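You operate a simulated robot arm through the tools that you are given. There is no shell and no other tool. Be economical: measure what you need, move in short steps, check, and stop when the job is done.

The job below is to be done with a simulated two-armed robot. You get a single attempt, and the scene is never put back.

JOB
Open the plain cupboard door.

Only the result counts: the job must be done as asked and must still hold three seconds after the hand-in. Knocking over, shifting, dropping, spilling or breaking anything else fails it.

ROBOT AND FRAMES
Two 6-joint arms with two-finger parallel grippers on one trunk, on a base that drives. Base frame: it is fixed to the floor where the robot stands at the start and does not move with it; the origin is under the middle of the robot, x ahead of it, y to its left, z up. Readings come in mm, rad, newtons and seconds.
The left shoulder is at the start at [60, 187, 847], the right one opposite. With the tool pointing down near the work surface each hand reaches from about 100 to 500 mm from the robot's upright axis, wherever it stands, measured 20 degrees to its own side. Places, roughly: plain cupboard door [1000, 100, 300]. Payload 1.57 kg a hand.
The TCP of each hand is the grasp point between the finger pads, 30 mm short of the fingertips. In the tool frame z runs along the fingers and y along their closing line. Largest opening 110 mm; finger width 24, thickness 12; the body of the gripper, 48 by 112 mm, starts 78 mm behind the TCP.
Orientation is that of the tool frame in the base frame, as a unit quaternion [w, x, y, z]. With the fingers straight down and closing along the base's y, the tool's x points along the base's -x, its y along +y and its z along -z.

CONTROLS
- The arms move only by the tool jog_arm. It takes "left_deltas", "right_deltas" or both (then of equal length, played together; a hand with none holds still); each is a list of rows, each a list of 7 numbers: the shift along the base's x, y, z in mm, then the turn, a rotation vector about the base's x, y, z in degrees, then the opening in per cent of the stroke, from 0 (shut) to 100 (fully open). In form: [[x, y, z, rx, ry, rz, gripper], ...]. A call has 1 to 10 rows; each row shifts and turns the commanded pose from where the row before left it. A row lasts 0.2 s, in which the tool goes at most 50 mm and 0.15 rad; a call with a longer step from one row to the next is refused whole, and so is a gripper value outside its range. Where a pose cannot be reached the arm comes as near as it can. A force on the tool above 40 N (or 10 N above the force at the start of the call, whichever is more), or a blocked arm, ends the call early, and 0.2 s more pass. Each finger travels about 153 mm/s and halts on what it meets, pressing with about 32 N; the grip force reading is that of the motor and also rises with nothing between the fingers. The clock runs only during rows and for 0.2 s after the last one: add rows that do not move to give the fingers time. The reply holds the time, the measured pose of the TCP, the force on the tool along the base axes, the opening and the grip force, in the units named above and with some noise, and new pictures: "views" is both (left out), scene, wrist or none (wrist: the cameras of the hands that moved).
- Cameras (640 x 400 px; columns grow to the right, rows downward): "scene" is now at [-0.6, 13.3, 1364.8]; the picture's right is [0.31, -0.95, 0.00], its down [-0.85, -0.27, -0.44] and it looks along [0.42, 0.14, -0.90] (base axes); focal length 277 px, centre (320, 200). "left" rides on the left gripper at [70, -16, -141] in its tool frame; the picture's right is [0.23, 0.97, 0.00], its down [-0.86, 0.20, -0.48] and it looks along [-0.47, 0.11, 0.88] (tool axes); focal length 222 px, centre (320, 200). "right" rides on the right gripper at [70, 16, -141] in its tool frame; the picture's right is [-0.23, 0.97, 0.00], its down [-0.86, -0.20, -0.48] and it looks along [-0.47, -0.11, 0.88] (tool axes); focal length 222 px, centre (320, 200). There is no depth. A picture from a camera that has moved, and an enlarged one, comes with that camera's place and axes in the base frame and with its lens. The place of the scene camera against the robot may be out by one fixed shift of up to 12 mm in any direction.
- raise_lower(by): slides the trunk up (or, below 0, down) by that many mm; the arms and the scene camera ride with it, the base frame stays. It gives what a move gives, with no picture.
- roll_base(legs): drives the robot by 1 to 6 legs, each [ahead, left, turn to the left] in mm, mm and rad, along the robot's own axes; the way and the turn of a leg run together, so that a leg with both is an arc; at most 1500 mm and 3.142 rad a leg. The arms and the cameras ride along, it lands a little off, and it stops where it bumps. It gives what a move gives, and a new picture of the scene camera.
- aim_head(pan, tilt): turns the head with the scene camera to pan (to the left, within 1.501 rad either way) and tilt (down, from -0.506 to 1.204), counted from straight ahead of the robot. It gives what a move gives, and a new picture of the scene camera.
- close_up(camera, box): a new picture of the part [left, top, right, bottom] of that camera's present view, enlarged. The clock stands still meanwhile.
- hand_in(): hands the job in; it is judged then, once.

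Work in short steps. Places have to be worked out from the pictures, the camera data and where the tool is seen: move nearer, look again, correct. Check each grasp and each placing, and mend what went wrong. You have 120 turns and 170 pictures in all, those below and enlarged ones among them. Open the grippers and draw the arms clear of the work before you hand the job in, unless the task says otherwise; then end with one line.

The tools are called after "Call:" by a JSON object that holds its "api" and its "payload". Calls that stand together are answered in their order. jog_arm: Moves the arms, as the interface text tells. Its arguments: {"type":"object","properties":{"left_deltas":{"type":"array","items":{"type":"array","items":{"type":"number"}}},"right_deltas":{"type":"array","items":{"type":"array","items":{"type":"number"}}},"views":{"type":"string","enum":["both","scene","wrist","none"]}},"required":[]} The other tools are called the same way: raise_lower (by) slides the trunk up or down; roll_base (legs) drives the base; aim_head (pan, tilt) turns the head that bears the scene camera; close_up (camera, box) takes an enlarged picture of a part of a camera's view; hand_in () hands the job in.

At the start:

```text
t: 0.0
left_tool_pos: [224.2, 169.3, 460.4]
left_tcp_rot: [0.0, 0.0, 1.0, -0.001]
left_ft_force: [0.2, 0.7, 0.7]
left_gripper_width: 109.5
left_grasp_force: 0.0
right_tool_pos: [392.7, -105.2, 551.1]
right_tcp_rot: [0.001, 0.0, 1.0, 0.0]
right_ft_force: [0.0, -0.2, 0.1]
right_gripper_width: 110.0
right_grasp_force: 0.1
trunk travel left (down, up): [-475.0, 515.0]
robot x, y, heading: [0.6, 3.8, 0.005]
head pan, tilt: [0.311, 1.112]
```

scene: 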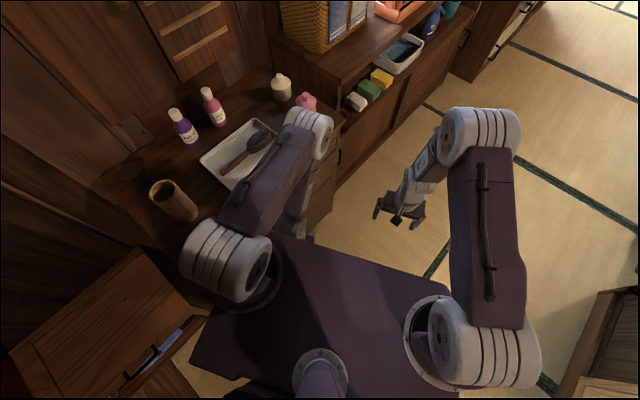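
right: 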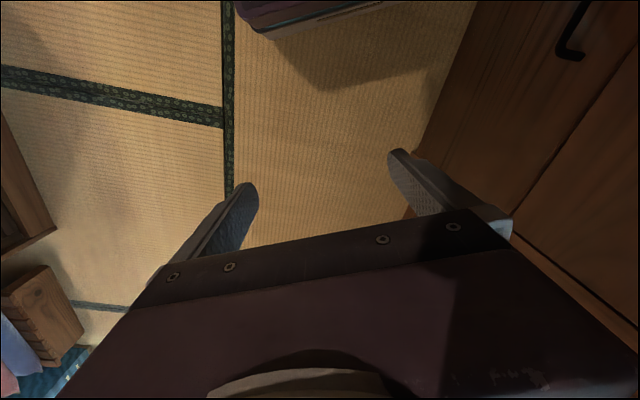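
left: 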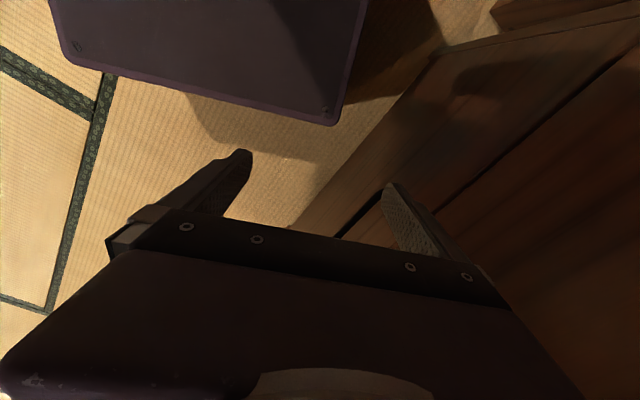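

The door should be ahead at about [1000, 100, 300]; I turn the head that way to look.

Call:
{"api": "aim_head", "payload": {"pan": 0.0, "tilt": 0.7}}

```text
t: 0.9
left_tool_pos: [223.0, 170.6, 459.8]
left_tcp_rot: [0.0, 0.0, 1.0, -0.001]
left_ft_force: [-0.2, 0.0, -0.2]
left_gripper_width: 110.1
left_grasp_force: 0.1
right_tool_pos: [393.0, -104.3, 551.8]
right_tcp_rot: [0.0, 0.0, 1.0, -0.001]
right_ft_force: [-0.1, -0.2, -0.2]
right_gripper_width: 109.8
right_grasp_force: 0.1
trunk travel left (down, up): [-475.0, 515.0]
robot x, y, heading: [-2.4, -1.7, 0.003]
head pan, tilt: [0.0, 0.7]
camera scene: at [25.0, -5.7, 1395.5], right [0.0, -1.0, 0.0], down [-0.64, 0.0, -0.76], along [0.76, 0.0, -0.64], focal length 277 px, centre (320, 200)
```

scene: 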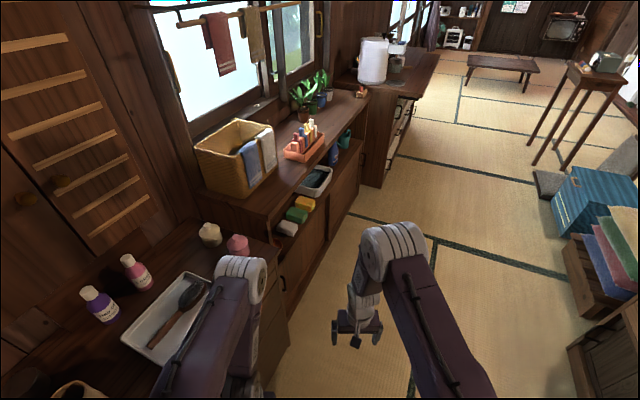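

The low cupboard ahead on the left fits the place given; I enlarge its front.

Call:
{"api": "close_up", "payload": {"camera": "scene", "box": [220, 80, 440, 360]}}

Call:
{"api": "close_up", "payload": {"camera": "right", "box": [400, 0, 640, 240]}}

```text
1.43 times, centred on (330, 220) of scene
camera zoom: at [25.0, -5.7, 1395.5], right [0.0, -1.0, 0.0], down [-0.64, 0.0, -0.76], along [0.76, 0.0, -0.64], focal length 396 px, centre (306, 171)
```

zoom: 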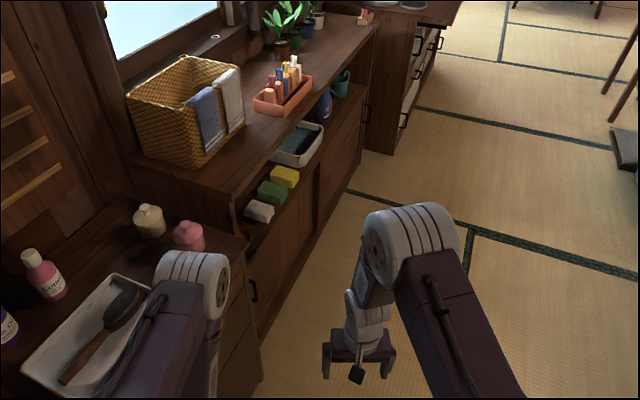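

```text
1.67 times, centred on (520, 120) of right
camera zoom: at [323.0, -88.5, 691.8], right [0.23, 0.97, 0.0], down [0.86, -0.2, 0.48], along [0.47, -0.11, -0.88], focal length 370 px, centre (-13, 333)
```

zoom: 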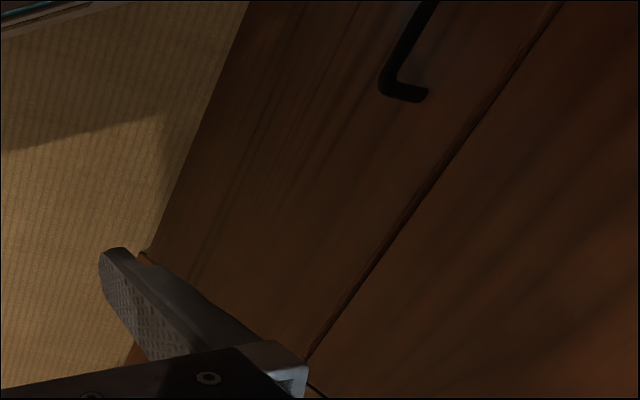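

The front has two panels with dark handles at their outer ends. I shift the robot a little right and look at the front more squarely.

Call:
{"api": "roll_base", "payload": {"legs": [[0, -350, 0]]}}

Call:
{"api": "aim_head", "payload": {"pan": 0.5, "tilt": 0.65}}

```text
t: 3.2
left_tool_pos: [223.3, -183.7, 459.6]
left_tcp_rot: [0.0, 0.0, 1.0, 0.0]
left_ft_force: [-0.8, -0.8, -0.5]
left_gripper_width: 110.0
left_grasp_force: 0.1
right_tool_pos: [392.6, -458.6, 551.7]
right_tcp_rot: [0.0, 0.001, 1.0, 0.0]
right_ft_force: [-0.6, 0.1, -0.5]
right_gripper_width: 110.2
right_grasp_force: 0.0
trunk travel left (down, up): [-475.0, 515.0]
robot x, y, heading: [2.1, -357.1, -0.005]
head pan, tilt: [0.0, 0.7]
camera scene: at [24.8, -359.7, 1395.6], right [0.0, -1.0, 0.0], down [-0.64, 0.0, -0.76], along [0.76, 0.0, -0.64], focal length 277 px, centre (320, 200)
```

scene: 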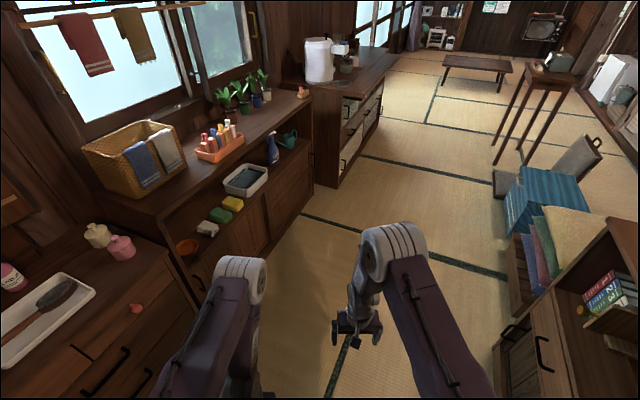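

```text
t: 4.1
left_tool_pos: [223.5, -182.8, 459.7]
left_tcp_rot: [0.0, 0.001, 1.0, -0.001]
left_ft_force: [-0.3, 0.3, 0.1]
left_gripper_width: 110.2
left_grasp_force: 0.0
right_tool_pos: [391.7, -457.5, 551.9]
right_tcp_rot: [0.0, 0.001, 1.0, 0.0]
right_ft_force: [-0.7, 0.4, -0.4]
right_gripper_width: 110.0
right_grasp_force: 0.0
trunk travel left (down, up): [-475.0, 515.0]
robot x, y, heading: [-3.2, -353.5, -0.003]
head pan, tilt: [0.499, 0.649]
camera scene: at [16.2, -317.3, 1399.9], right [0.48, -0.88, 0.0], down [-0.53, -0.29, -0.8], along [0.7, 0.38, -0.6], focal length 277 px, centre (320, 200)
```

scene: 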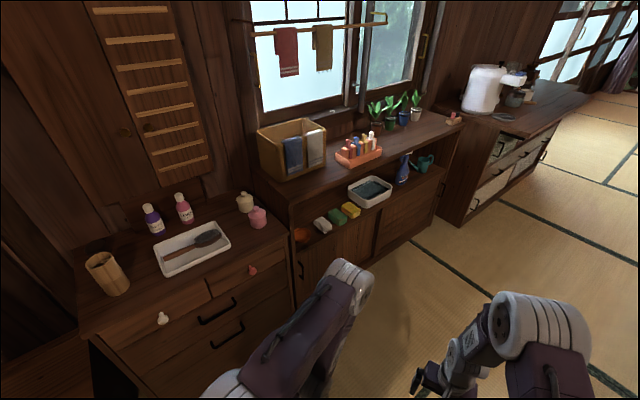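

Call:
{"api": "close_up", "payload": {"camera": "scene", "box": [260, 160, 480, 320]}}

```text
2.50 times, centred on (370, 240) of scene
camera zoom: at [16.2, -317.3, 1399.9], right [0.48, -0.88, 0.0], down [-0.53, -0.29, -0.8], along [0.7, 0.38, -0.6], focal length 692 px, centre (195, 100)
```

zoom: 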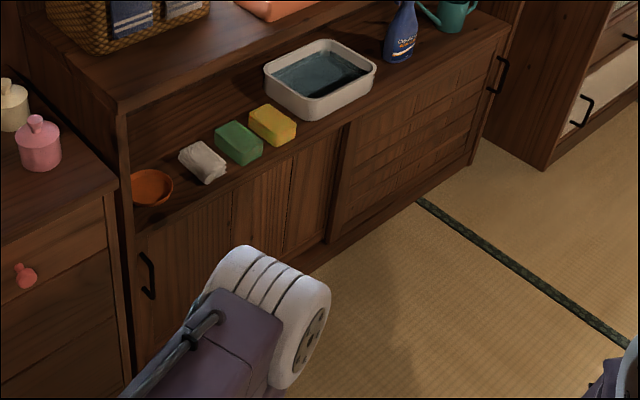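

The cupboard front has a plain door at left (vertical boards, handle at its left end near [745, 185]) and a slatted one at right, apparently sliding doors. The front runs about along (0.88, -0.48), so I drive to face it squarely from about 650 mm.

Call:
{"api": "roll_base", "payload": {"legs": [[430, -30, 0], [0, 0, 1.06]]}}

Call:
{"api": "aim_head", "payload": {"pan": 0.0, "tilt": 0.9}}

```text
t: 9.5
left_tool_pos: [390.5, -107.8, 459.6]
left_tcp_rot: [0.0, -0.517, 0.856, 0.0]
left_ft_force: [-0.3, 0.1, 0.4]
left_gripper_width: 110.0
left_grasp_force: 0.1
right_tool_pos: [710.2, -85.9, 551.4]
right_tcp_rot: [0.0, -0.516, 0.856, -0.001]
right_ft_force: [1.0, -0.1, 0.0]
right_gripper_width: 110.1
right_grasp_force: 0.0
trunk travel left (down, up): [-475.0, 515.0]
robot x, y, heading: [436.0, -380.6, 1.082]
head pan, tilt: [0.499, 0.649]
camera scene: at [406.8, -356.4, 1399.9], right [1.0, 0.01, 0.0], down [0.01, -0.6, -0.8], along [-0.01, 0.8, -0.6], focal length 277 px, centre (320, 200)
```

scene: 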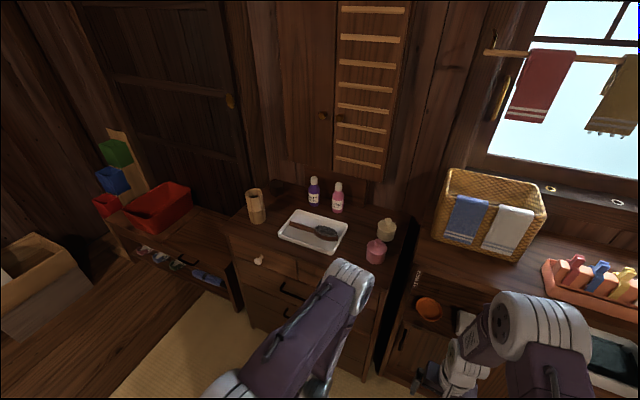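

```text
t: 10.4
left_tool_pos: [390.5, -107.0, 460.0]
left_tcp_rot: [0.0, -0.516, 0.857, 0.001]
left_ft_force: [0.6, -0.4, -0.5]
left_gripper_width: 109.9
left_grasp_force: 0.1
right_tool_pos: [710.8, -85.5, 551.0]
right_tcp_rot: [0.001, -0.516, 0.856, 0.0]
right_ft_force: [0.3, -0.1, -0.8]
right_gripper_width: 110.1
right_grasp_force: 0.1
trunk travel left (down, up): [-475.0, 515.0]
robot x, y, heading: [435.1, -388.6, 1.081]
head pan, tilt: [0.0, 0.901]
camera scene: at [443.3, -376.4, 1379.5], right [0.88, -0.47, 0.0], down [-0.36, -0.69, -0.62], along [0.29, 0.55, -0.78], focal length 277 px, centre (320, 200)
```

scene: 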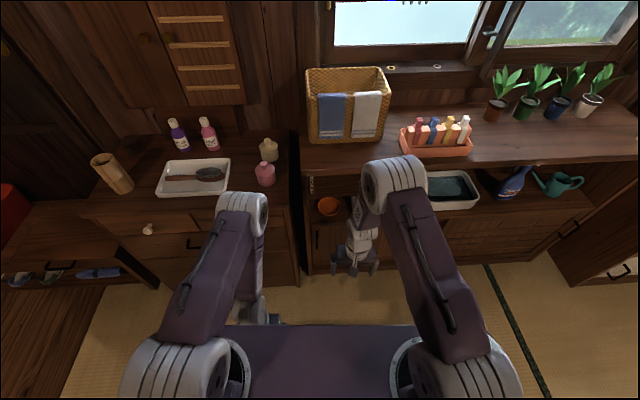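

Squared up to the front, handle straight ahead but hidden near the right arm. I drive right 280 mm so the left arm faces it, and look again.

Call:
{"api": "roll_base", "payload": {"legs": [[0, -280, -0.02]]}}

Call:
{"api": "close_up", "payload": {"camera": "scene", "box": [140, 140, 460, 340]}}

Call:
{"api": "close_up", "payload": {"camera": "left", "box": [0, 0, 640, 400]}}

```text
t: 12.4
left_tool_pos: [643.1, -239.8, 459.5]
left_tcp_rot: [0.0, -0.51, 0.86, 0.0]
left_ft_force: [-0.5, 0.2, 0.0]
left_gripper_width: 110.1
left_grasp_force: 0.0
right_tool_pos: [965.0, -224.4, 551.3]
right_tcp_rot: [0.0, -0.51, 0.86, 0.0]
right_ft_force: [0.6, 1.0, -0.4]
right_gripper_width: 110.0
right_grasp_force: 0.0
trunk travel left (down, up): [-475.0, 515.0]
robot x, y, heading: [682.6, -518.1, 1.071]
head pan, tilt: [0.0, 0.901]
camera scene: at [692.6, -510.6, 1379.4], right [0.88, -0.48, 0.0], down [-0.38, -0.69, -0.62], along [0.3, 0.54, -0.78], focal length 277 px, centre (320, 200)
```

scene: 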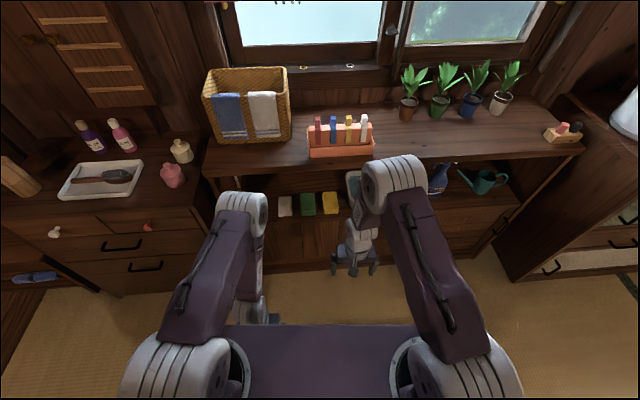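

```text
2.00 times, centred on (300, 240) of scene
camera zoom: at [692.6, -510.6, 1379.4], right [0.88, -0.48, 0.0], down [-0.38, -0.69, -0.62], along [0.3, 0.54, -0.78], focal length 554 px, centre (360, 120)
```

zoom: 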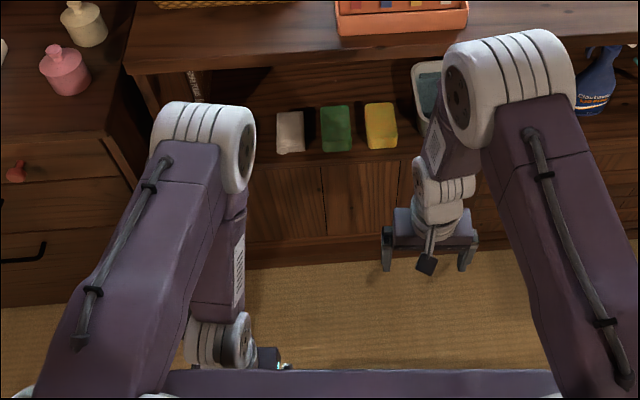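

```text
1.00 times, centred on (320, 200) of left
camera zoom: at [623.9, -309.3, 601.3], right [-0.96, 0.27, 0.0], down [0.24, 0.85, 0.48], along [0.13, 0.46, -0.88], focal length 222 px, centre (320, 200)
```

zoom: 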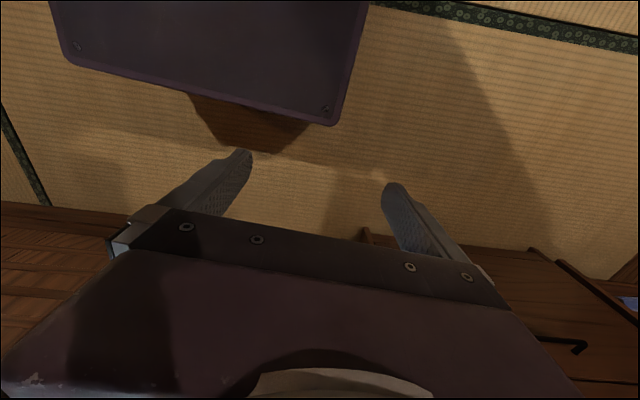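

Front plane is ~650 mm ahead of the robot axis. I turn the left hand to point forward while moving it ahead and raising it slightly.

Call:
{"api": "jog_arm", "payload": {"left_deltas": [[10.5, 19.3, 10, 7.18, -3.92, 0, 100], [10.5, 19.3, 10, 7.18, -3.92, 0, 100], [10.5, 19.3, 10, 7.18, -3.92, 0, 100], [10.5, 19.3, 10, 7.18, -3.92, 0, 100], [10.5, 19.3, 10, 7.18, -3.92, 0, 100], [10.5, 19.3, 10, 7.18, -3.92, 0, 100]], "views": "none"}}

Call:
{"api": "jog_arm", "payload": {"left_deltas": [[10.5, 19.3, 10, 7.18, -3.92, 0, 100], [10.5, 19.3, 10, 7.18, -3.92, 0, 100], [10.5, 19.3, 10, 7.18, -3.92, 0, 100], [10.5, 19.3, 10, 7.18, -3.92, 0, 100], [10.5, 19.3, 10, 7.18, -3.92, 0, 100], [0, 0, 0, 0, 0, 0, 100]]}}

```text
t: 13.8
left_tool_pos: [821.5, 7.7, 518.6]
left_tcp_rot: [0.351, -0.466, 0.784, 0.211]
left_ft_force: [1.1, 0.3, -0.7]
left_gripper_width: 110.1
left_grasp_force: 0.0
left hand out of reach, approached as far as the arm can: row 2, 3, 4, 5, 6
right_tool_pos: [963.6, -222.4, 550.7]
right_tcp_rot: [0.0, -0.51, 0.86, 0.0]
right_ft_force: [-0.1, 0.0, 1.8]
right_gripper_width: 109.9
right_grasp_force: 0.1
trunk travel left (down, up): [-475.0, 515.0]
robot x, y, heading: [686.9, -519.7, 1.065]
head pan, tilt: [0.0, 0.901]
```

```text
t: 15.2
left_tool_pos: [910.7, 143.3, 573.5]
left_tcp_rot: [0.608, -0.36, 0.608, 0.361]
left_ft_force: [-0.1, 1.1, -0.7]
left_gripper_width: 110.0
left_grasp_force: 0.0
left hand out of reach, approached as far as the arm can: row 1, 2, 3, 5
right_tool_pos: [963.6, -224.3, 551.5]
right_tcp_rot: [0.0, -0.51, 0.86, 0.0]
right_ft_force: [0.2, 0.2, -0.5]
right_gripper_width: 109.8
right_grasp_force: 0.1
trunk travel left (down, up): [-475.0, 515.0]
robot x, y, heading: [685.8, -521.3, 1.073]
head pan, tilt: [0.0, 0.901]
camera scene: at [691.7, -509.9, 1379.4], right [0.88, -0.48, 0.0], down [-0.38, -0.69, -0.62], along [0.3, 0.54, -0.78], focal length 277 px, centre (320, 200)
camera left: at [856.9, 10.7, 503.4], right [-0.86, 0.47, -0.22], down [-0.4, -0.33, 0.86], along [0.33, 0.82, 0.47], focal length 222 px, centre (320, 200)
```

scene: 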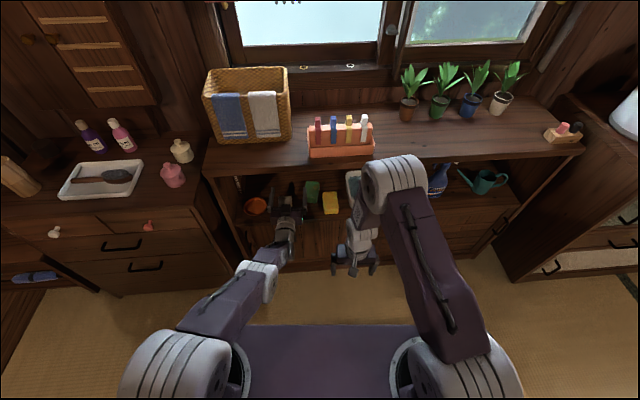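
left: 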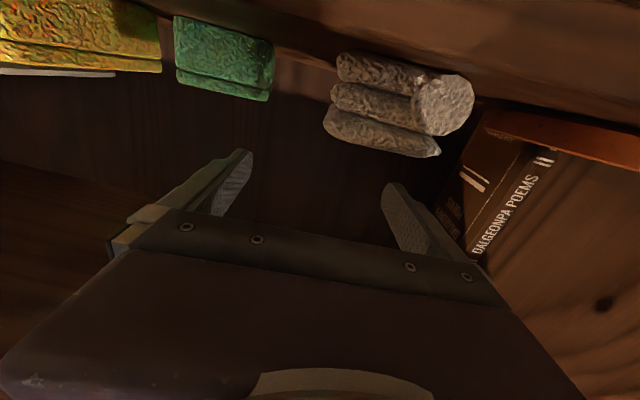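

The hand overshot forward into the open shelf space (no contact felt). I back the base away 250 mm, rather than fight the arm limits, then check.

Call:
{"api": "roll_base", "payload": {"legs": [[-250, 0, 0]]}}

```text
t: 17.0
left_tool_pos: [790.4, -75.9, 574.7]
left_tcp_rot: [0.608, -0.362, 0.608, 0.362]
left_ft_force: [-0.6, 0.2, 0.2]
left_gripper_width: 110.0
left_grasp_force: 0.0
right_tool_pos: [843.7, -442.1, 551.7]
right_tcp_rot: [0.0, -0.51, 0.86, 0.0]
right_ft_force: [-0.1, -0.4, -0.2]
right_gripper_width: 109.9
right_grasp_force: 0.0
trunk travel left (down, up): [-475.0, 515.0]
robot x, y, heading: [566.4, -734.3, 1.073]
head pan, tilt: [0.0, 0.901]
camera scene: at [571.2, -730.1, 1379.5], right [0.88, -0.48, 0.0], down [-0.38, -0.69, -0.62], along [0.3, 0.55, -0.78], focal length 277 px, centre (320, 200)
```

scene: 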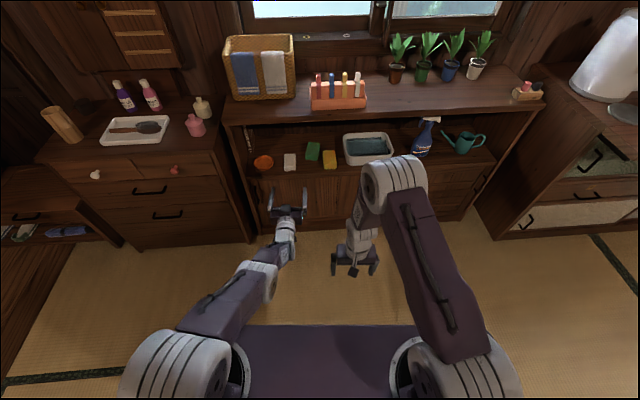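

Shelf contents look undisturbed. I enlarge to locate the handle.

Call:
{"api": "close_up", "payload": {"camera": "scene", "box": [220, 130, 380, 230]}}

```text
4.00 times, centred on (300, 180) of scene
camera zoom: at [571.2, -730.1, 1379.5], right [0.88, -0.48, 0.0], down [-0.38, -0.69, -0.62], along [0.3, 0.55, -0.78], focal length 1108 px, centre (400, 280)
```

zoom: 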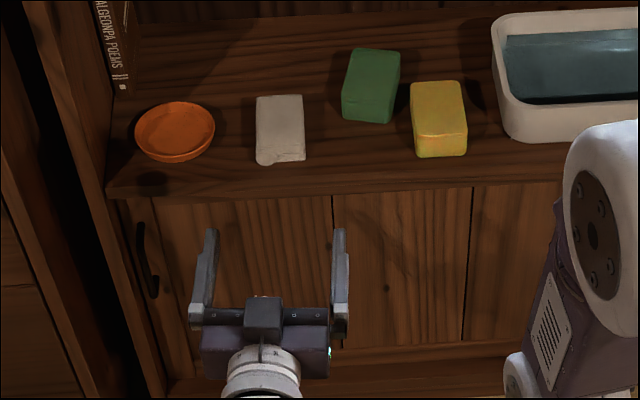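

Triangulating from two views, the handle centre is near [712, 164, 353], i.e. 858 ahead and 302 left of the robot. I lower the trunk 221 mm to bring the left hand to that height and drive left to line it up.

Call:
{"api": "raise_lower", "payload": {"by": -221}}

Call:
{"api": "roll_base", "payload": {"legs": [[0, 182, 0]]}}

Call:
{"api": "close_up", "payload": {"camera": "left", "box": [0, 0, 640, 400]}}

```text
t: 19.4
left_tool_pos: [789.6, -75.5, 352.5]
left_tcp_rot: [0.608, -0.361, 0.608, 0.362]
left_ft_force: [0.1, -0.2, -0.4]
left_gripper_width: 110.1
left_grasp_force: 0.1
right_tool_pos: [844.6, -442.3, 330.2]
right_tcp_rot: [0.0, -0.511, 0.86, 0.001]
right_ft_force: [-0.7, 0.2, -0.1]
right_gripper_width: 110.1
right_grasp_force: 0.1
trunk travel left (down, up): [-254.0, 736.0]
robot x, y, heading: [562.5, -738.3, 1.072]
head pan, tilt: [0.0, 0.901]
```

```text
t: 20.9
left_tool_pos: [626.9, 11.3, 353.4]
left_tcp_rot: [0.607, -0.361, 0.608, 0.362]
left_ft_force: [0.2, 0.0, 0.4]
left_gripper_width: 109.9
left_grasp_force: 0.0
right_tool_pos: [682.5, -353.7, 330.4]
right_tcp_rot: [0.0, -0.511, 0.859, 0.0]
right_ft_force: [-0.3, -0.1, -0.8]
right_gripper_width: 109.6
right_grasp_force: 0.0
trunk travel left (down, up): [-254.0, 736.0]
robot x, y, heading: [404.8, -650.9, 1.072]
head pan, tilt: [0.0, 0.901]
camera scene: at [410.5, -641.3, 1158.4], right [0.88, -0.48, 0.0], down [-0.37, -0.69, -0.62], along [0.3, 0.55, -0.78], focal length 277 px, centre (320, 200)
```

scene: 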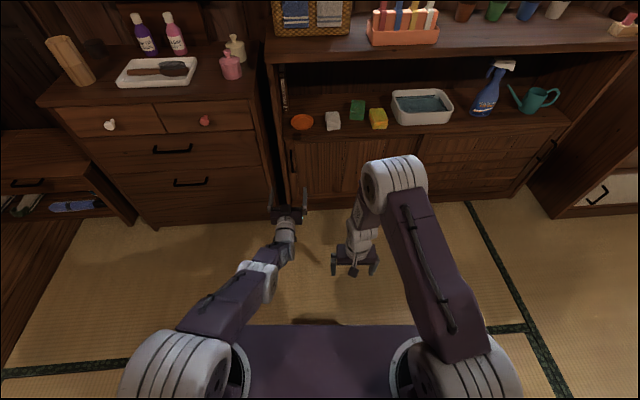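

```text
1.00 times, centred on (320, 200) of left
camera zoom: at [573.6, -119.9, 282.6], right [-0.86, 0.46, -0.23], down [-0.4, -0.33, 0.86], along [0.32, 0.82, 0.47], focal length 222 px, centre (320, 200)
```

zoom: 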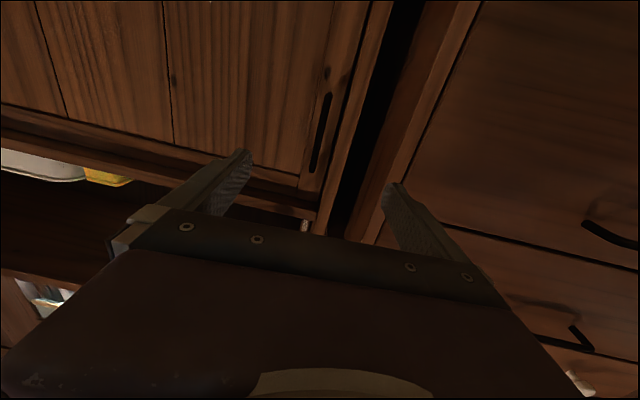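

The wrist view confirms the handle near [709, 165, 351]. A close look at handle and door edges first.

Call:
{"api": "close_up", "payload": {"camera": "left", "box": [240, 60, 420, 240]}}

Call:
{"api": "close_up", "payload": {"camera": "scene", "box": [265, 110, 545, 220]}}

```text
2.22 times, centred on (330, 150) of left
camera zoom: at [573.6, -119.9, 282.6], right [-0.86, 0.46, -0.23], down [-0.4, -0.33, 0.86], along [0.32, 0.82, 0.47], focal length 494 px, centre (298, 311)
```

zoom: 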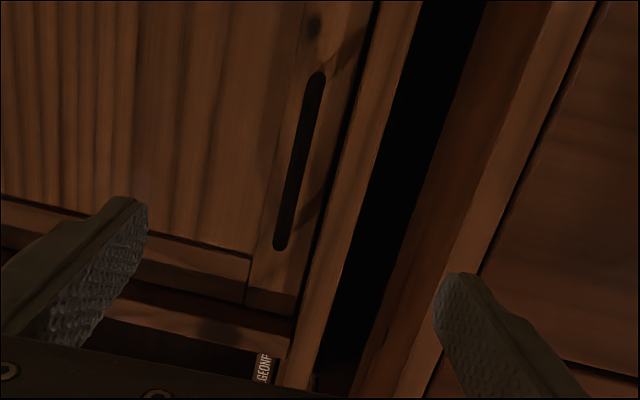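

```text
2.29 times, centred on (405, 165) of scene
camera zoom: at [410.5, -641.3, 1158.4], right [0.88, -0.48, 0.0], down [-0.37, -0.69, -0.62], along [0.3, 0.55, -0.78], focal length 633 px, centre (126, 280)
```

zoom: 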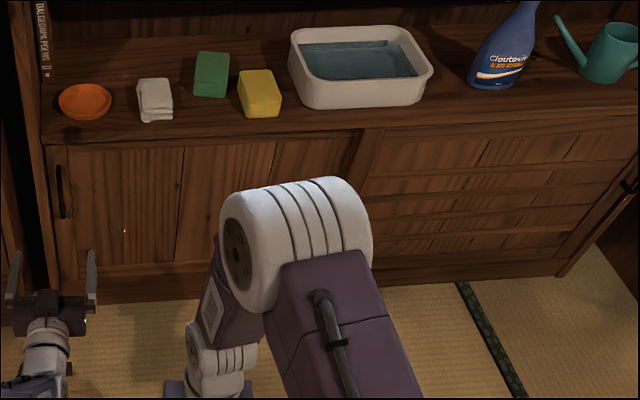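

Plain door is recessed behind the slatted one, so it slides right. I narrow the fingers to ~40 mm and drive forward 115 mm, leaving the tips ~30 mm short of the handle.

Call:
{"api": "jog_arm", "payload": {"left_deltas": [[0, 0, 0, 0, 0, 0, 36], [0, 0, 0, 0, 0, 0, 36], [0, 0, 0, 0, 0, 0, 36]], "views": "none"}}

Call:
{"api": "roll_base", "payload": {"legs": [[115, 0, 0]]}}

Call:
{"api": "close_up", "payload": {"camera": "left", "box": [160, 50, 480, 250]}}

```text
t: 21.7
left_tool_pos: [626.8, 12.4, 353.1]
left_tcp_rot: [0.607, -0.362, 0.608, 0.363]
left_ft_force: [-0.4, 0.9, -0.3]
left_gripper_width: 39.7
left_grasp_force: 0.0
right_tool_pos: [681.8, -353.5, 330.0]
right_tcp_rot: [0.0, -0.512, 0.859, -0.001]
right_ft_force: [-0.4, -0.7, -0.1]
right_gripper_width: 109.9
right_grasp_force: 0.0
trunk travel left (down, up): [-254.0, 736.0]
robot x, y, heading: [403.2, -650.6, 1.07]
head pan, tilt: [0.0, 0.901]
```

```text
t: 22.9
left_tool_pos: [681.1, 114.3, 353.2]
left_tcp_rot: [0.607, -0.361, 0.608, 0.363]
left_ft_force: [0.1, -0.2, -0.4]
left_gripper_width: 39.5
left_grasp_force: 0.1
right_tool_pos: [736.3, -251.9, 329.3]
right_tcp_rot: [0.0, -0.512, 0.859, 0.0]
right_ft_force: [-0.2, 0.1, 0.0]
right_gripper_width: 110.0
right_grasp_force: 0.0
trunk travel left (down, up): [-254.0, 736.0]
robot x, y, heading: [457.8, -548.4, 1.067]
head pan, tilt: [0.0, 0.901]
camera scene: at [465.9, -539.4, 1158.4], right [0.88, -0.48, 0.0], down [-0.37, -0.69, -0.62], along [0.3, 0.55, -0.78], focal length 277 px, centre (320, 200)
```

scene: 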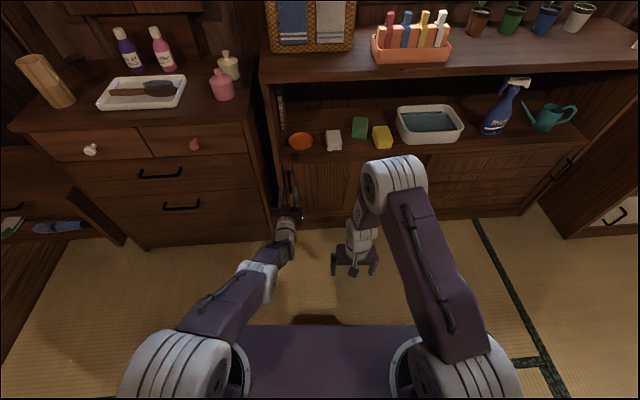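

```text
2.00 times, centred on (320, 150) of left
camera zoom: at [628.7, -18.2, 282.4], right [-0.86, 0.46, -0.23], down [-0.4, -0.33, 0.86], along [0.32, 0.82, 0.47], focal length 444 px, centre (320, 300)
```

zoom: 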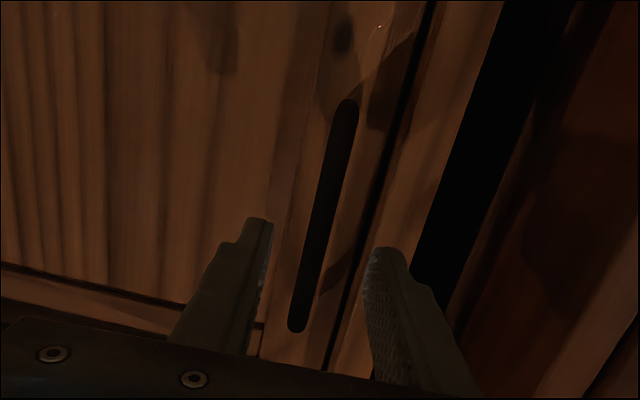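

Refined handle estimate [716, 180, 352], about 75 mm ahead of the TCP and centred. I drive 50 mm forward and check.

Call:
{"api": "roll_base", "payload": {"legs": [[50, 0, 0]]}}

Call:
{"api": "close_up", "payload": {"camera": "left", "box": [160, 50, 480, 250]}}

```text
t: 23.7
left_tool_pos: [689.0, 128.8, 352.8]
left_tcp_rot: [0.61, -0.358, 0.603, 0.369]
left_ft_force: [-6.4, -15.5, 8.8]
left_gripper_width: 38.5
left_grasp_force: 0.1
right_tool_pos: [746.9, -233.4, 330.7]
right_tcp_rot: [0.001, -0.513, 0.858, 0.0]
right_ft_force: [0.2, 0.6, -0.7]
right_gripper_width: 109.9
right_grasp_force: 0.2
trunk travel left (down, up): [-254.0, 736.0]
robot x, y, heading: [469.0, -529.8, 1.076]
head pan, tilt: [0.0, 0.901]
stopped in leg 1: the force on the tool passed its limit (the readings are from after the stop); the commanded pose is now the measured one
camera scene: at [475.4, -522.6, 1158.4], right [0.88, -0.47, 0.0], down [-0.37, -0.69, -0.62], along [0.3, 0.55, -0.78], focal length 277 px, centre (320, 200)
```

scene: 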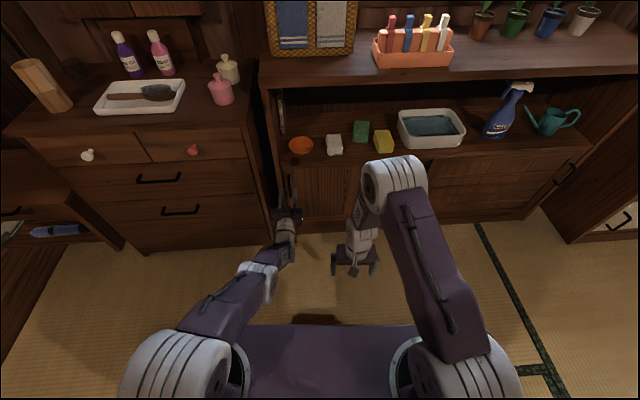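

```text
2.00 times, centred on (320, 150) of left
camera zoom: at [636.8, -1.6, 281.3], right [-0.86, 0.46, -0.22], down [-0.4, -0.34, 0.85], along [0.32, 0.82, 0.48], focal length 444 px, centre (320, 300)
```

zoom: 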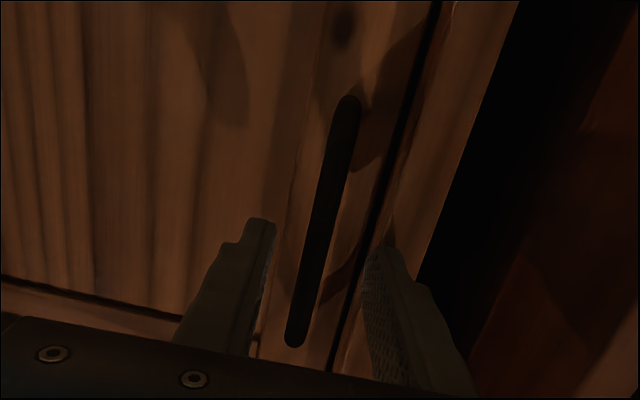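

Contact with the cabinet's proud side frame stopped the left fingertip; the handle sits slightly recessed. I back off 12 mm, narrow to ~25 mm so both fingers fit the gap beside the handle, then re-advance gently with the arm.

Call:
{"api": "jog_arm", "payload": {"left_deltas": [[-5.8, -10.5, 0, 0, 0, 0, 36], [0, 0, 0, 0, 0, 0, 23], [0, 0, 0, 0, 0, 0, 23]], "views": "none"}}

Call:
{"api": "close_up", "payload": {"camera": "left", "box": [220, 75, 420, 225]}}

```text
t: 24.5
left_tool_pos: [687.1, 124.8, 344.5]
left_tcp_rot: [0.61, -0.359, 0.603, 0.368]
left_ft_force: [0.8, 0.0, 0.6]
left_gripper_width: 25.6
left_grasp_force: 0.0
left hand out of reach, approached as far as the arm can: row 1
right_tool_pos: [747.1, -231.7, 329.8]
right_tcp_rot: [0.0, -0.512, 0.859, 0.0]
right_ft_force: [0.3, 0.4, -0.8]
right_gripper_width: 110.1
right_grasp_force: 0.2
trunk travel left (down, up): [-254.0, 736.0]
robot x, y, heading: [466.6, -528.6, 1.075]
head pan, tilt: [0.0, 0.901]
```

```text
2.67 times, centred on (320, 150) of left
camera zoom: at [635.2, -6.9, 273.6], right [-0.86, 0.46, -0.22], down [-0.4, -0.34, 0.85], along [0.32, 0.82, 0.48], focal length 592 px, centre (320, 333)
```

zoom: 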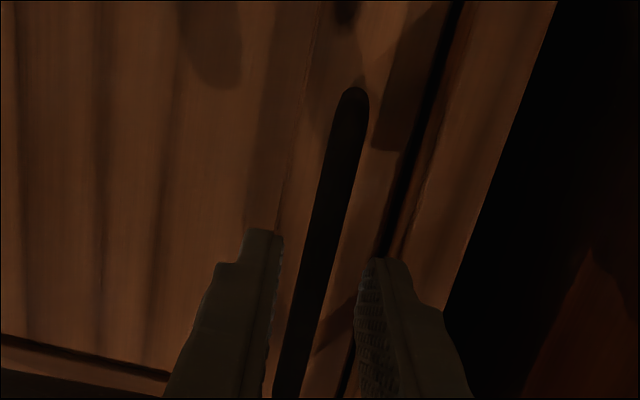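

The arm can't retract farther in this posture, but the fingers now straddle the handle, centred within ~1 mm. I narrow to ~21 mm and advance with the arm in small steps.

Call:
{"api": "jog_arm", "payload": {"left_deltas": [[0, 0, 0, 0, 0, 0, 19], [4.2, 7.7, 0, 0, 0, 0, 19], [4.2, 7.7, 0, 0, 0, 0, 19], [4.2, 7.7, 0, 0, 0, 0, 19], [2.4, 4.4, 0, 0, 0, 0, 19]], "views": "none"}}

Call:
{"api": "close_up", "payload": {"camera": "left", "box": [220, 75, 420, 225]}}

```text
t: 25.7
left_tool_pos: [695.1, 136.7, 361.5]
left_tcp_rot: [0.609, -0.36, 0.604, 0.368]
left_ft_force: [-0.2, 1.0, 0.2]
left_gripper_width: 20.9
left_grasp_force: 0.0
left hand out of reach, approached as far as the arm can: row 2, 3, 4
right_tool_pos: [747.3, -232.2, 331.4]
right_tcp_rot: [0.0, -0.513, 0.858, 0.001]
right_ft_force: [0.3, 0.2, 0.4]
right_gripper_width: 109.8
right_grasp_force: 0.0
trunk travel left (down, up): [-254.0, 736.0]
robot x, y, heading: [470.8, -526.3, 1.072]
head pan, tilt: [0.0, 0.901]
```

```text
2.67 times, centred on (320, 150) of left
camera zoom: at [642.5, 6.5, 290.1], right [-0.86, 0.46, -0.22], down [-0.4, -0.34, 0.85], along [0.32, 0.82, 0.48], focal length 592 px, centre (320, 333)
```

zoom: 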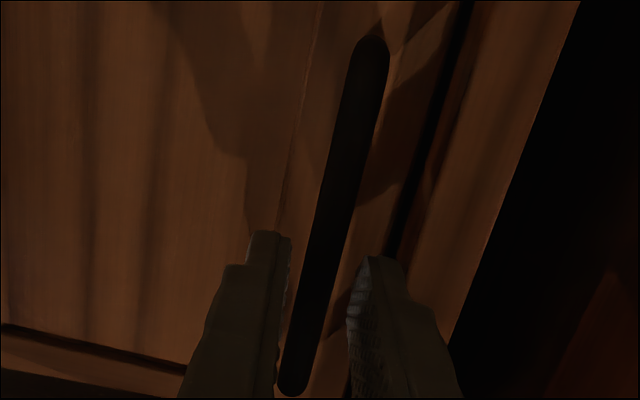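

No contact yet and still centred. I advance another ~16 mm.

Call:
{"api": "jog_arm", "payload": {"left_deltas": [[3.8, 7.0, 0, 0, 0, 0, 19], [3.8, 7.0, 0, 0, 0, 0, 19], [0, 0, 0, 0, 0, 0, 19]], "views": "none"}}

Call:
{"api": "close_up", "payload": {"camera": "left", "box": [220, 75, 420, 225]}}

```text
t: 26.5
left_tool_pos: [696.5, 140.8, 367.2]
left_tcp_rot: [0.609, -0.36, 0.604, 0.367]
left_ft_force: [0.4, 0.3, 0.4]
left_gripper_width: 20.9
left_grasp_force: 0.2
left hand out of reach, approached as far as the arm can: row 1, 2
right_tool_pos: [746.6, -232.5, 329.7]
right_tcp_rot: [0.001, -0.513, 0.858, 0.0]
right_ft_force: [0.2, 0.3, 0.2]
right_gripper_width: 109.9
right_grasp_force: 0.1
trunk travel left (down, up): [-254.0, 736.0]
robot x, y, heading: [467.5, -530.2, 1.07]
head pan, tilt: [0.0, 0.901]
```

```text
2.67 times, centred on (320, 150) of left
camera zoom: at [644.0, 8.5, 295.1], right [-0.86, 0.46, -0.22], down [-0.4, -0.34, 0.85], along [0.32, 0.82, 0.48], focal length 592 px, centre (320, 333)
```

zoom: 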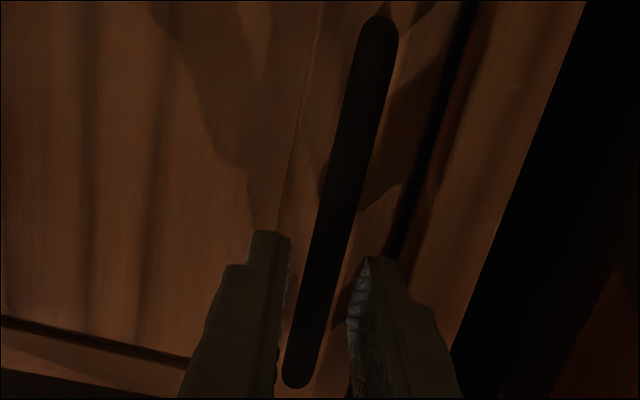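

The arm is at a limit in this posture (forward turns into upward drift). I back the base off 100 mm, and lower the trunk while raising the hands, so the wrist has room.

Call:
{"api": "roll_base", "payload": {"legs": [[-100, 0, 0]]}}

Call:
{"api": "raise_lower", "payload": {"by": -120}}

Call:
{"api": "jog_arm", "payload": {"left_deltas": [[0, 0, 30, 0, 0, 0, 19], [0, 0, 30, 0, 0, 0, 19], [0, 0, 30, 0, 0, 0, 19], [0, 0, 20, 0, 0, 0, 19]], "right_deltas": [[0, 0, 30, 0, 0, 0, 100], [0, 0, 30, 0, 0, 0, 100], [0, 0, 30, 0, 0, 0, 100], [0, 0, 20, 0, 0, 0, 100]], "views": "none"}}

```text
t: 27.7
left_tool_pos: [647.5, 51.0, 367.0]
left_tcp_rot: [0.61, -0.359, 0.604, 0.368]
left_ft_force: [0.6, 0.4, -0.4]
left_gripper_width: 20.8
left_grasp_force: 0.2
right_tool_pos: [699.8, -320.1, 331.0]
right_tcp_rot: [0.0, -0.512, 0.859, -0.002]
right_ft_force: [0.7, -0.1, 0.1]
right_gripper_width: 110.2
right_grasp_force: 0.0
trunk travel left (down, up): [-254.0, 736.0]
robot x, y, heading: [424.0, -618.7, 1.073]
head pan, tilt: [0.0, 0.901]
camera scene: at [428.4, -609.0, 1158.5], right [0.88, -0.47, 0.0], down [-0.37, -0.69, -0.62], along [0.29, 0.55, -0.78], focal length 277 px, centre (320, 200)
```

scene: 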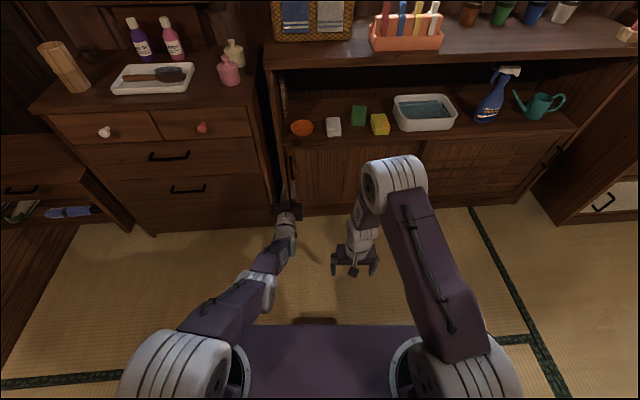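

```text
t: 29.2
left_tool_pos: [647.5, 51.4, 248.1]
left_tcp_rot: [0.609, -0.359, 0.604, 0.367]
left_ft_force: [-0.8, 0.3, -0.2]
left_gripper_width: 20.8
left_grasp_force: 0.0
right_tool_pos: [698.9, -320.9, 209.9]
right_tcp_rot: [0.0, -0.513, 0.858, 0.0]
right_ft_force: [0.3, 0.9, -0.4]
right_gripper_width: 109.9
right_grasp_force: 0.0
trunk travel left (down, up): [-134.0, 856.0]
robot x, y, heading: [423.6, -615.0, 1.077]
head pan, tilt: [0.0, 0.901]
```

```text
t: 30.2
left_tool_pos: [682.0, 92.4, 317.8]
left_tcp_rot: [0.61, -0.359, 0.603, 0.368]
left_ft_force: [0.9, 0.4, 0.2]
left_gripper_width: 20.8
left_grasp_force: 0.1
left hand out of reach, approached as far as the arm can: row 1, 2, 3, 4
right_tool_pos: [700.9, -321.1, 321.0]
right_tcp_rot: [-0.001, -0.512, 0.859, 0.001]
right_ft_force: [-0.6, 0.8, -0.6]
right_gripper_width: 110.0
right_grasp_force: 0.0
trunk travel left (down, up): [-134.0, 856.0]
robot x, y, heading: [418.9, -618.3, 1.072]
head pan, tilt: [0.0, 0.901]
```

The horizontal hand is the constraint. A hand pitched ~40° down still straddles the vertical bar, so I pitch it down now while well clear.

Call:
{"api": "jog_arm", "payload": {"left_deltas": [[0, 0, 0, -7.03, 3.81, 0, 19], [0, 0, 0, -7.03, 3.81, 0, 19], [0, 0, 0, -7.03, 3.81, 0, 19], [0, 0, 0, -7.03, 3.81, 0, 19], [0, 0, 0, -7.03, 3.81, 0, 19], [0, 0, 0, 0, 0, 0, 19]]}}

```text
t: 31.6
left_tool_pos: [697.0, 101.6, 298.9]
left_tcp_rot: [0.394, -0.455, 0.759, 0.25]
left_ft_force: [0.5, 0.2, 0.1]
left_gripper_width: 20.9
left_grasp_force: 0.1
left hand out of reach, approached as far as the arm can: row 1, 2, 3, 4, 5
right_tool_pos: [700.5, -321.2, 319.3]
right_tcp_rot: [0.0, -0.513, 0.858, 0.0]
right_ft_force: [0.2, 0.7, -0.2]
right_gripper_width: 109.9
right_grasp_force: 0.1
trunk travel left (down, up): [-134.0, 856.0]
robot x, y, heading: [425.2, -615.3, 1.078]
head pan, tilt: [0.0, 0.901]
camera scene: at [428.6, -608.8, 1038.4], right [0.88, -0.47, 0.0], down [-0.37, -0.69, -0.62], along [0.29, 0.55, -0.78], focal length 277 px, centre (320, 200)
camera left: at [639.9, -44.1, 320.5], right [-0.93, 0.34, -0.17], down [-0.12, 0.16, 0.98], along [0.36, 0.93, -0.11], focal length 222 px, centre (320, 200)
```

scene: 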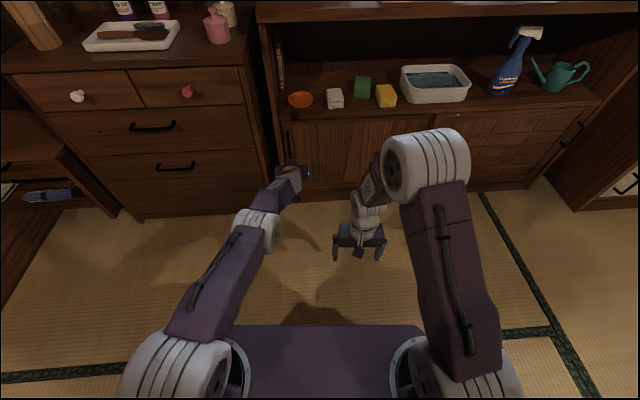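
left: 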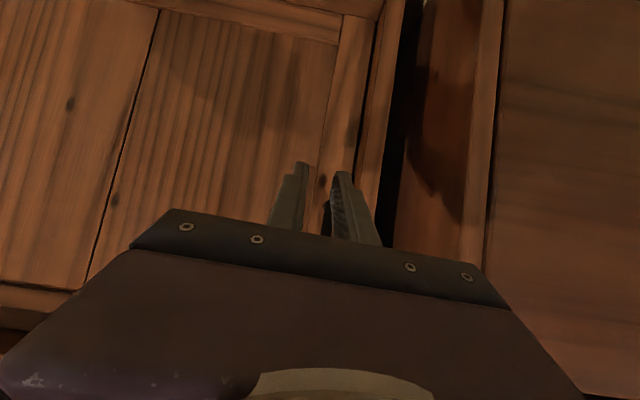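

Good: hand now ~35° down. Base and trunk moves can do the positioning; I raise the trunk 60 mm to handle height and look.

Call:
{"api": "raise_lower", "payload": {"by": 60}}

Call:
{"api": "close_up", "payload": {"camera": "left", "box": [220, 75, 460, 255]}}

```text
t: 32.6
left_tool_pos: [697.2, 103.3, 358.6]
left_tcp_rot: [0.394, -0.455, 0.759, 0.25]
left_ft_force: [0.7, -0.3, 0.2]
left_gripper_width: 20.9
left_grasp_force: 0.0
right_tool_pos: [700.1, -321.4, 380.2]
right_tcp_rot: [0.001, -0.513, 0.858, -0.001]
right_ft_force: [1.0, -0.4, 0.8]
right_gripper_width: 110.1
right_grasp_force: 0.0
trunk travel left (down, up): [-194.0, 796.0]
robot x, y, heading: [427.9, -620.1, 1.08]
head pan, tilt: [0.0, 0.901]
```

```text
2.22 times, centred on (340, 165) of left
camera zoom: at [639.9, -43.9, 380.0], right [-0.93, 0.34, -0.17], down [-0.12, 0.16, 0.98], along [0.36, 0.93, -0.11], focal length 494 px, centre (276, 278)
```

zoom: 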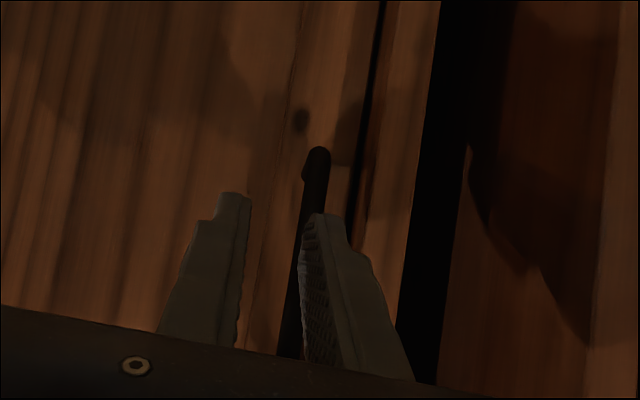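

The bar is ~17 mm left of the finger line and ~69 mm ahead. I shift left 18 mm and forward 20, then check.

Call:
{"api": "roll_base", "payload": {"legs": [[20, 18, 0]]}}

Call:
{"api": "close_up", "payload": {"camera": "left", "box": [220, 75, 460, 255]}}

```text
t: 33.4
left_tool_pos: [690.9, 128.8, 357.6]
left_tcp_rot: [0.394, -0.455, 0.758, 0.25]
left_ft_force: [-0.1, 0.1, -1.0]
left_gripper_width: 20.9
left_grasp_force: 0.0
right_tool_pos: [693.4, -296.2, 379.9]
right_tcp_rot: [0.0, -0.513, 0.858, 0.0]
right_ft_force: [-1.1, -0.3, -0.4]
right_gripper_width: 110.0
right_grasp_force: 0.0
trunk travel left (down, up): [-194.0, 796.0]
robot x, y, heading: [413.8, -589.2, 1.075]
head pan, tilt: [0.0, 0.901]
camera scene: at [422.4, -582.4, 1098.4], right [0.88, -0.47, 0.0], down [-0.37, -0.69, -0.62], along [0.29, 0.55, -0.78], focal length 277 px, centre (320, 200)
```

scene: 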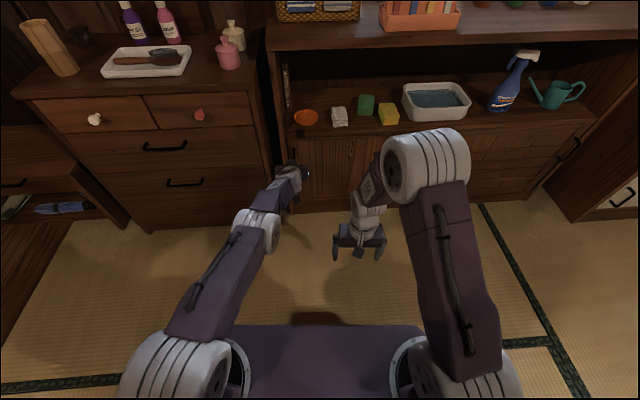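

```text
2.22 times, centred on (340, 165) of left
camera zoom: at [633.6, -17.8, 380.0], right [-0.93, 0.34, -0.17], down [-0.12, 0.16, 0.98], along [0.36, 0.93, -0.11], focal length 494 px, centre (276, 278)
```

zoom: 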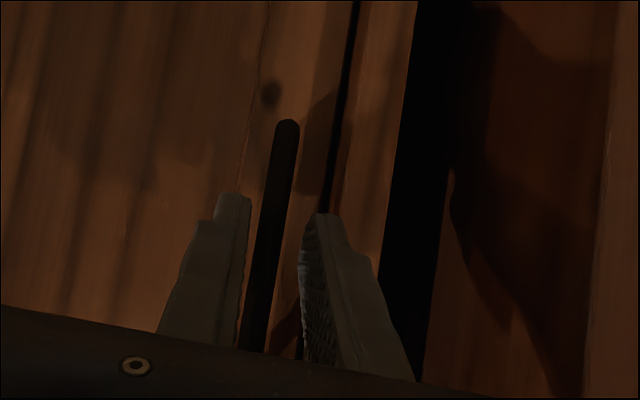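

Centred on the bar now, ~48 mm ahead of TCP. I drive forward 32 mm to put the tips past it.

Call:
{"api": "roll_base", "payload": {"legs": [[32, 1, 0]]}}

Call:
{"api": "close_up", "payload": {"camera": "left", "box": [220, 75, 460, 255]}}

```text
t: 34.4
left_tool_pos: [703.3, 153.6, 358.0]
left_tcp_rot: [0.392, -0.457, 0.758, 0.25]
left_ft_force: [-3.4, -6.1, 3.1]
left_gripper_width: 20.7
left_grasp_force: 0.0
right_tool_pos: [707.8, -269.9, 380.5]
right_tcp_rot: [0.001, -0.514, 0.858, 0.001]
right_ft_force: [-0.1, -1.1, -0.8]
right_gripper_width: 109.8
right_grasp_force: 0.1
trunk travel left (down, up): [-194.0, 796.0]
robot x, y, heading: [426.9, -561.1, 1.079]
head pan, tilt: [0.0, 0.901]
stopped in leg 1: the force on the tool passed its limit (the readings are from after the stop); the commanded pose is now the measured one
camera scene: at [435.4, -556.5, 1098.4], right [0.88, -0.47, 0.0], down [-0.37, -0.69, -0.62], along [0.29, 0.55, -0.78], focal length 277 px, centre (320, 200)
```

scene: 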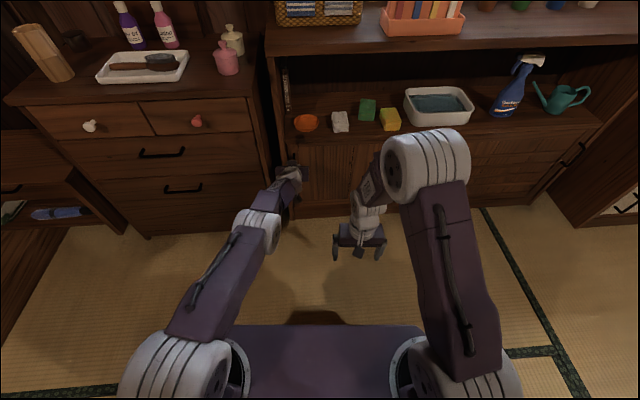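

```text
2.22 times, centred on (340, 165) of left
camera zoom: at [647.5, 6.9, 379.3], right [-0.93, 0.33, -0.17], down [-0.12, 0.16, 0.98], along [0.35, 0.93, -0.11], focal length 494 px, centre (276, 278)
```

zoom: 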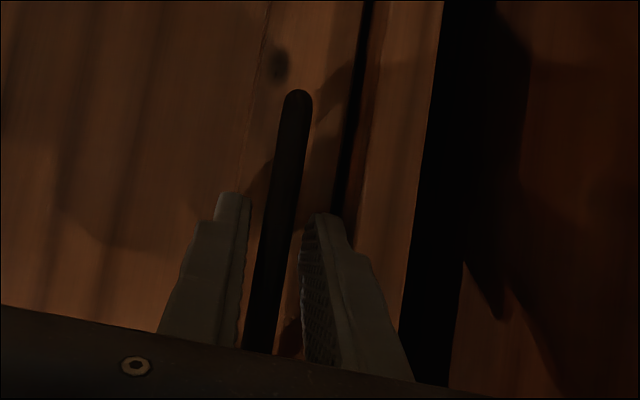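

Contact again at depth where the tips should be at or beyond the bar; fingers straddle it in the view. I close and see whether the bar is caught.

Call:
{"api": "jog_arm", "payload": {"left_deltas": [[0, 0, 0, 0, 0, 0, 10], [0, 0, 0, 0, 0, 0, 0], [0, 0, 0, 0, 0, 0, 0], [0, 0, 0, 0, 0, 0, 0]], "views": "none"}}

Call:
{"api": "close_up", "payload": {"camera": "left", "box": [220, 75, 460, 255]}}

```text
t: 35.4
left_tool_pos: [704.8, 153.5, 356.6]
left_tcp_rot: [0.392, -0.457, 0.759, 0.249]
left_ft_force: [3.3, -5.2, 1.1]
left_gripper_width: 10.2
left_grasp_force: 27.8
right_tool_pos: [707.2, -268.3, 379.3]
right_tcp_rot: [0.0, -0.513, 0.858, 0.001]
right_ft_force: [-0.2, 0.1, 0.4]
right_gripper_width: 110.0
right_grasp_force: 0.1
trunk travel left (down, up): [-194.0, 796.0]
robot x, y, heading: [430.0, -565.2, 1.073]
head pan, tilt: [0.0, 0.901]
```

```text
2.22 times, centred on (340, 165) of left
camera zoom: at [647.8, 6.9, 378.8], right [-0.93, 0.33, -0.17], down [-0.12, 0.17, 0.98], along [0.35, 0.93, -0.11], focal length 494 px, centre (276, 278)
```

zoom: 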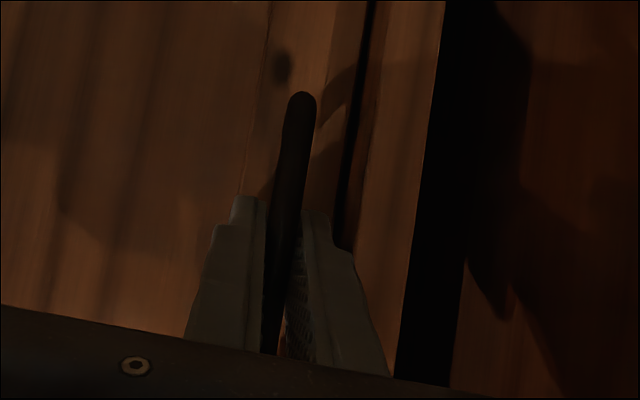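

The bar is gripped (10 mm, 28 N). Before sliding I measure the front's exact direction from the lower edge.

Call:
{"api": "close_up", "payload": {"camera": "scene", "box": [270, 80, 590, 280]}}

```text
2.00 times, centred on (430, 180) of scene
camera zoom: at [435.7, -555.9, 1098.4], right [0.88, -0.47, 0.0], down [-0.37, -0.69, -0.62], along [0.29, 0.55, -0.78], focal length 554 px, centre (100, 240)
```

zoom: 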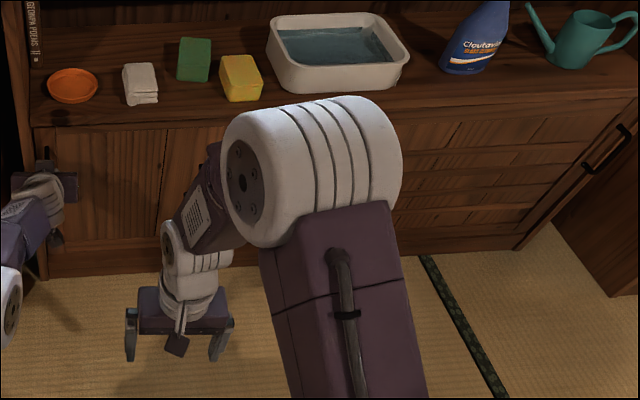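

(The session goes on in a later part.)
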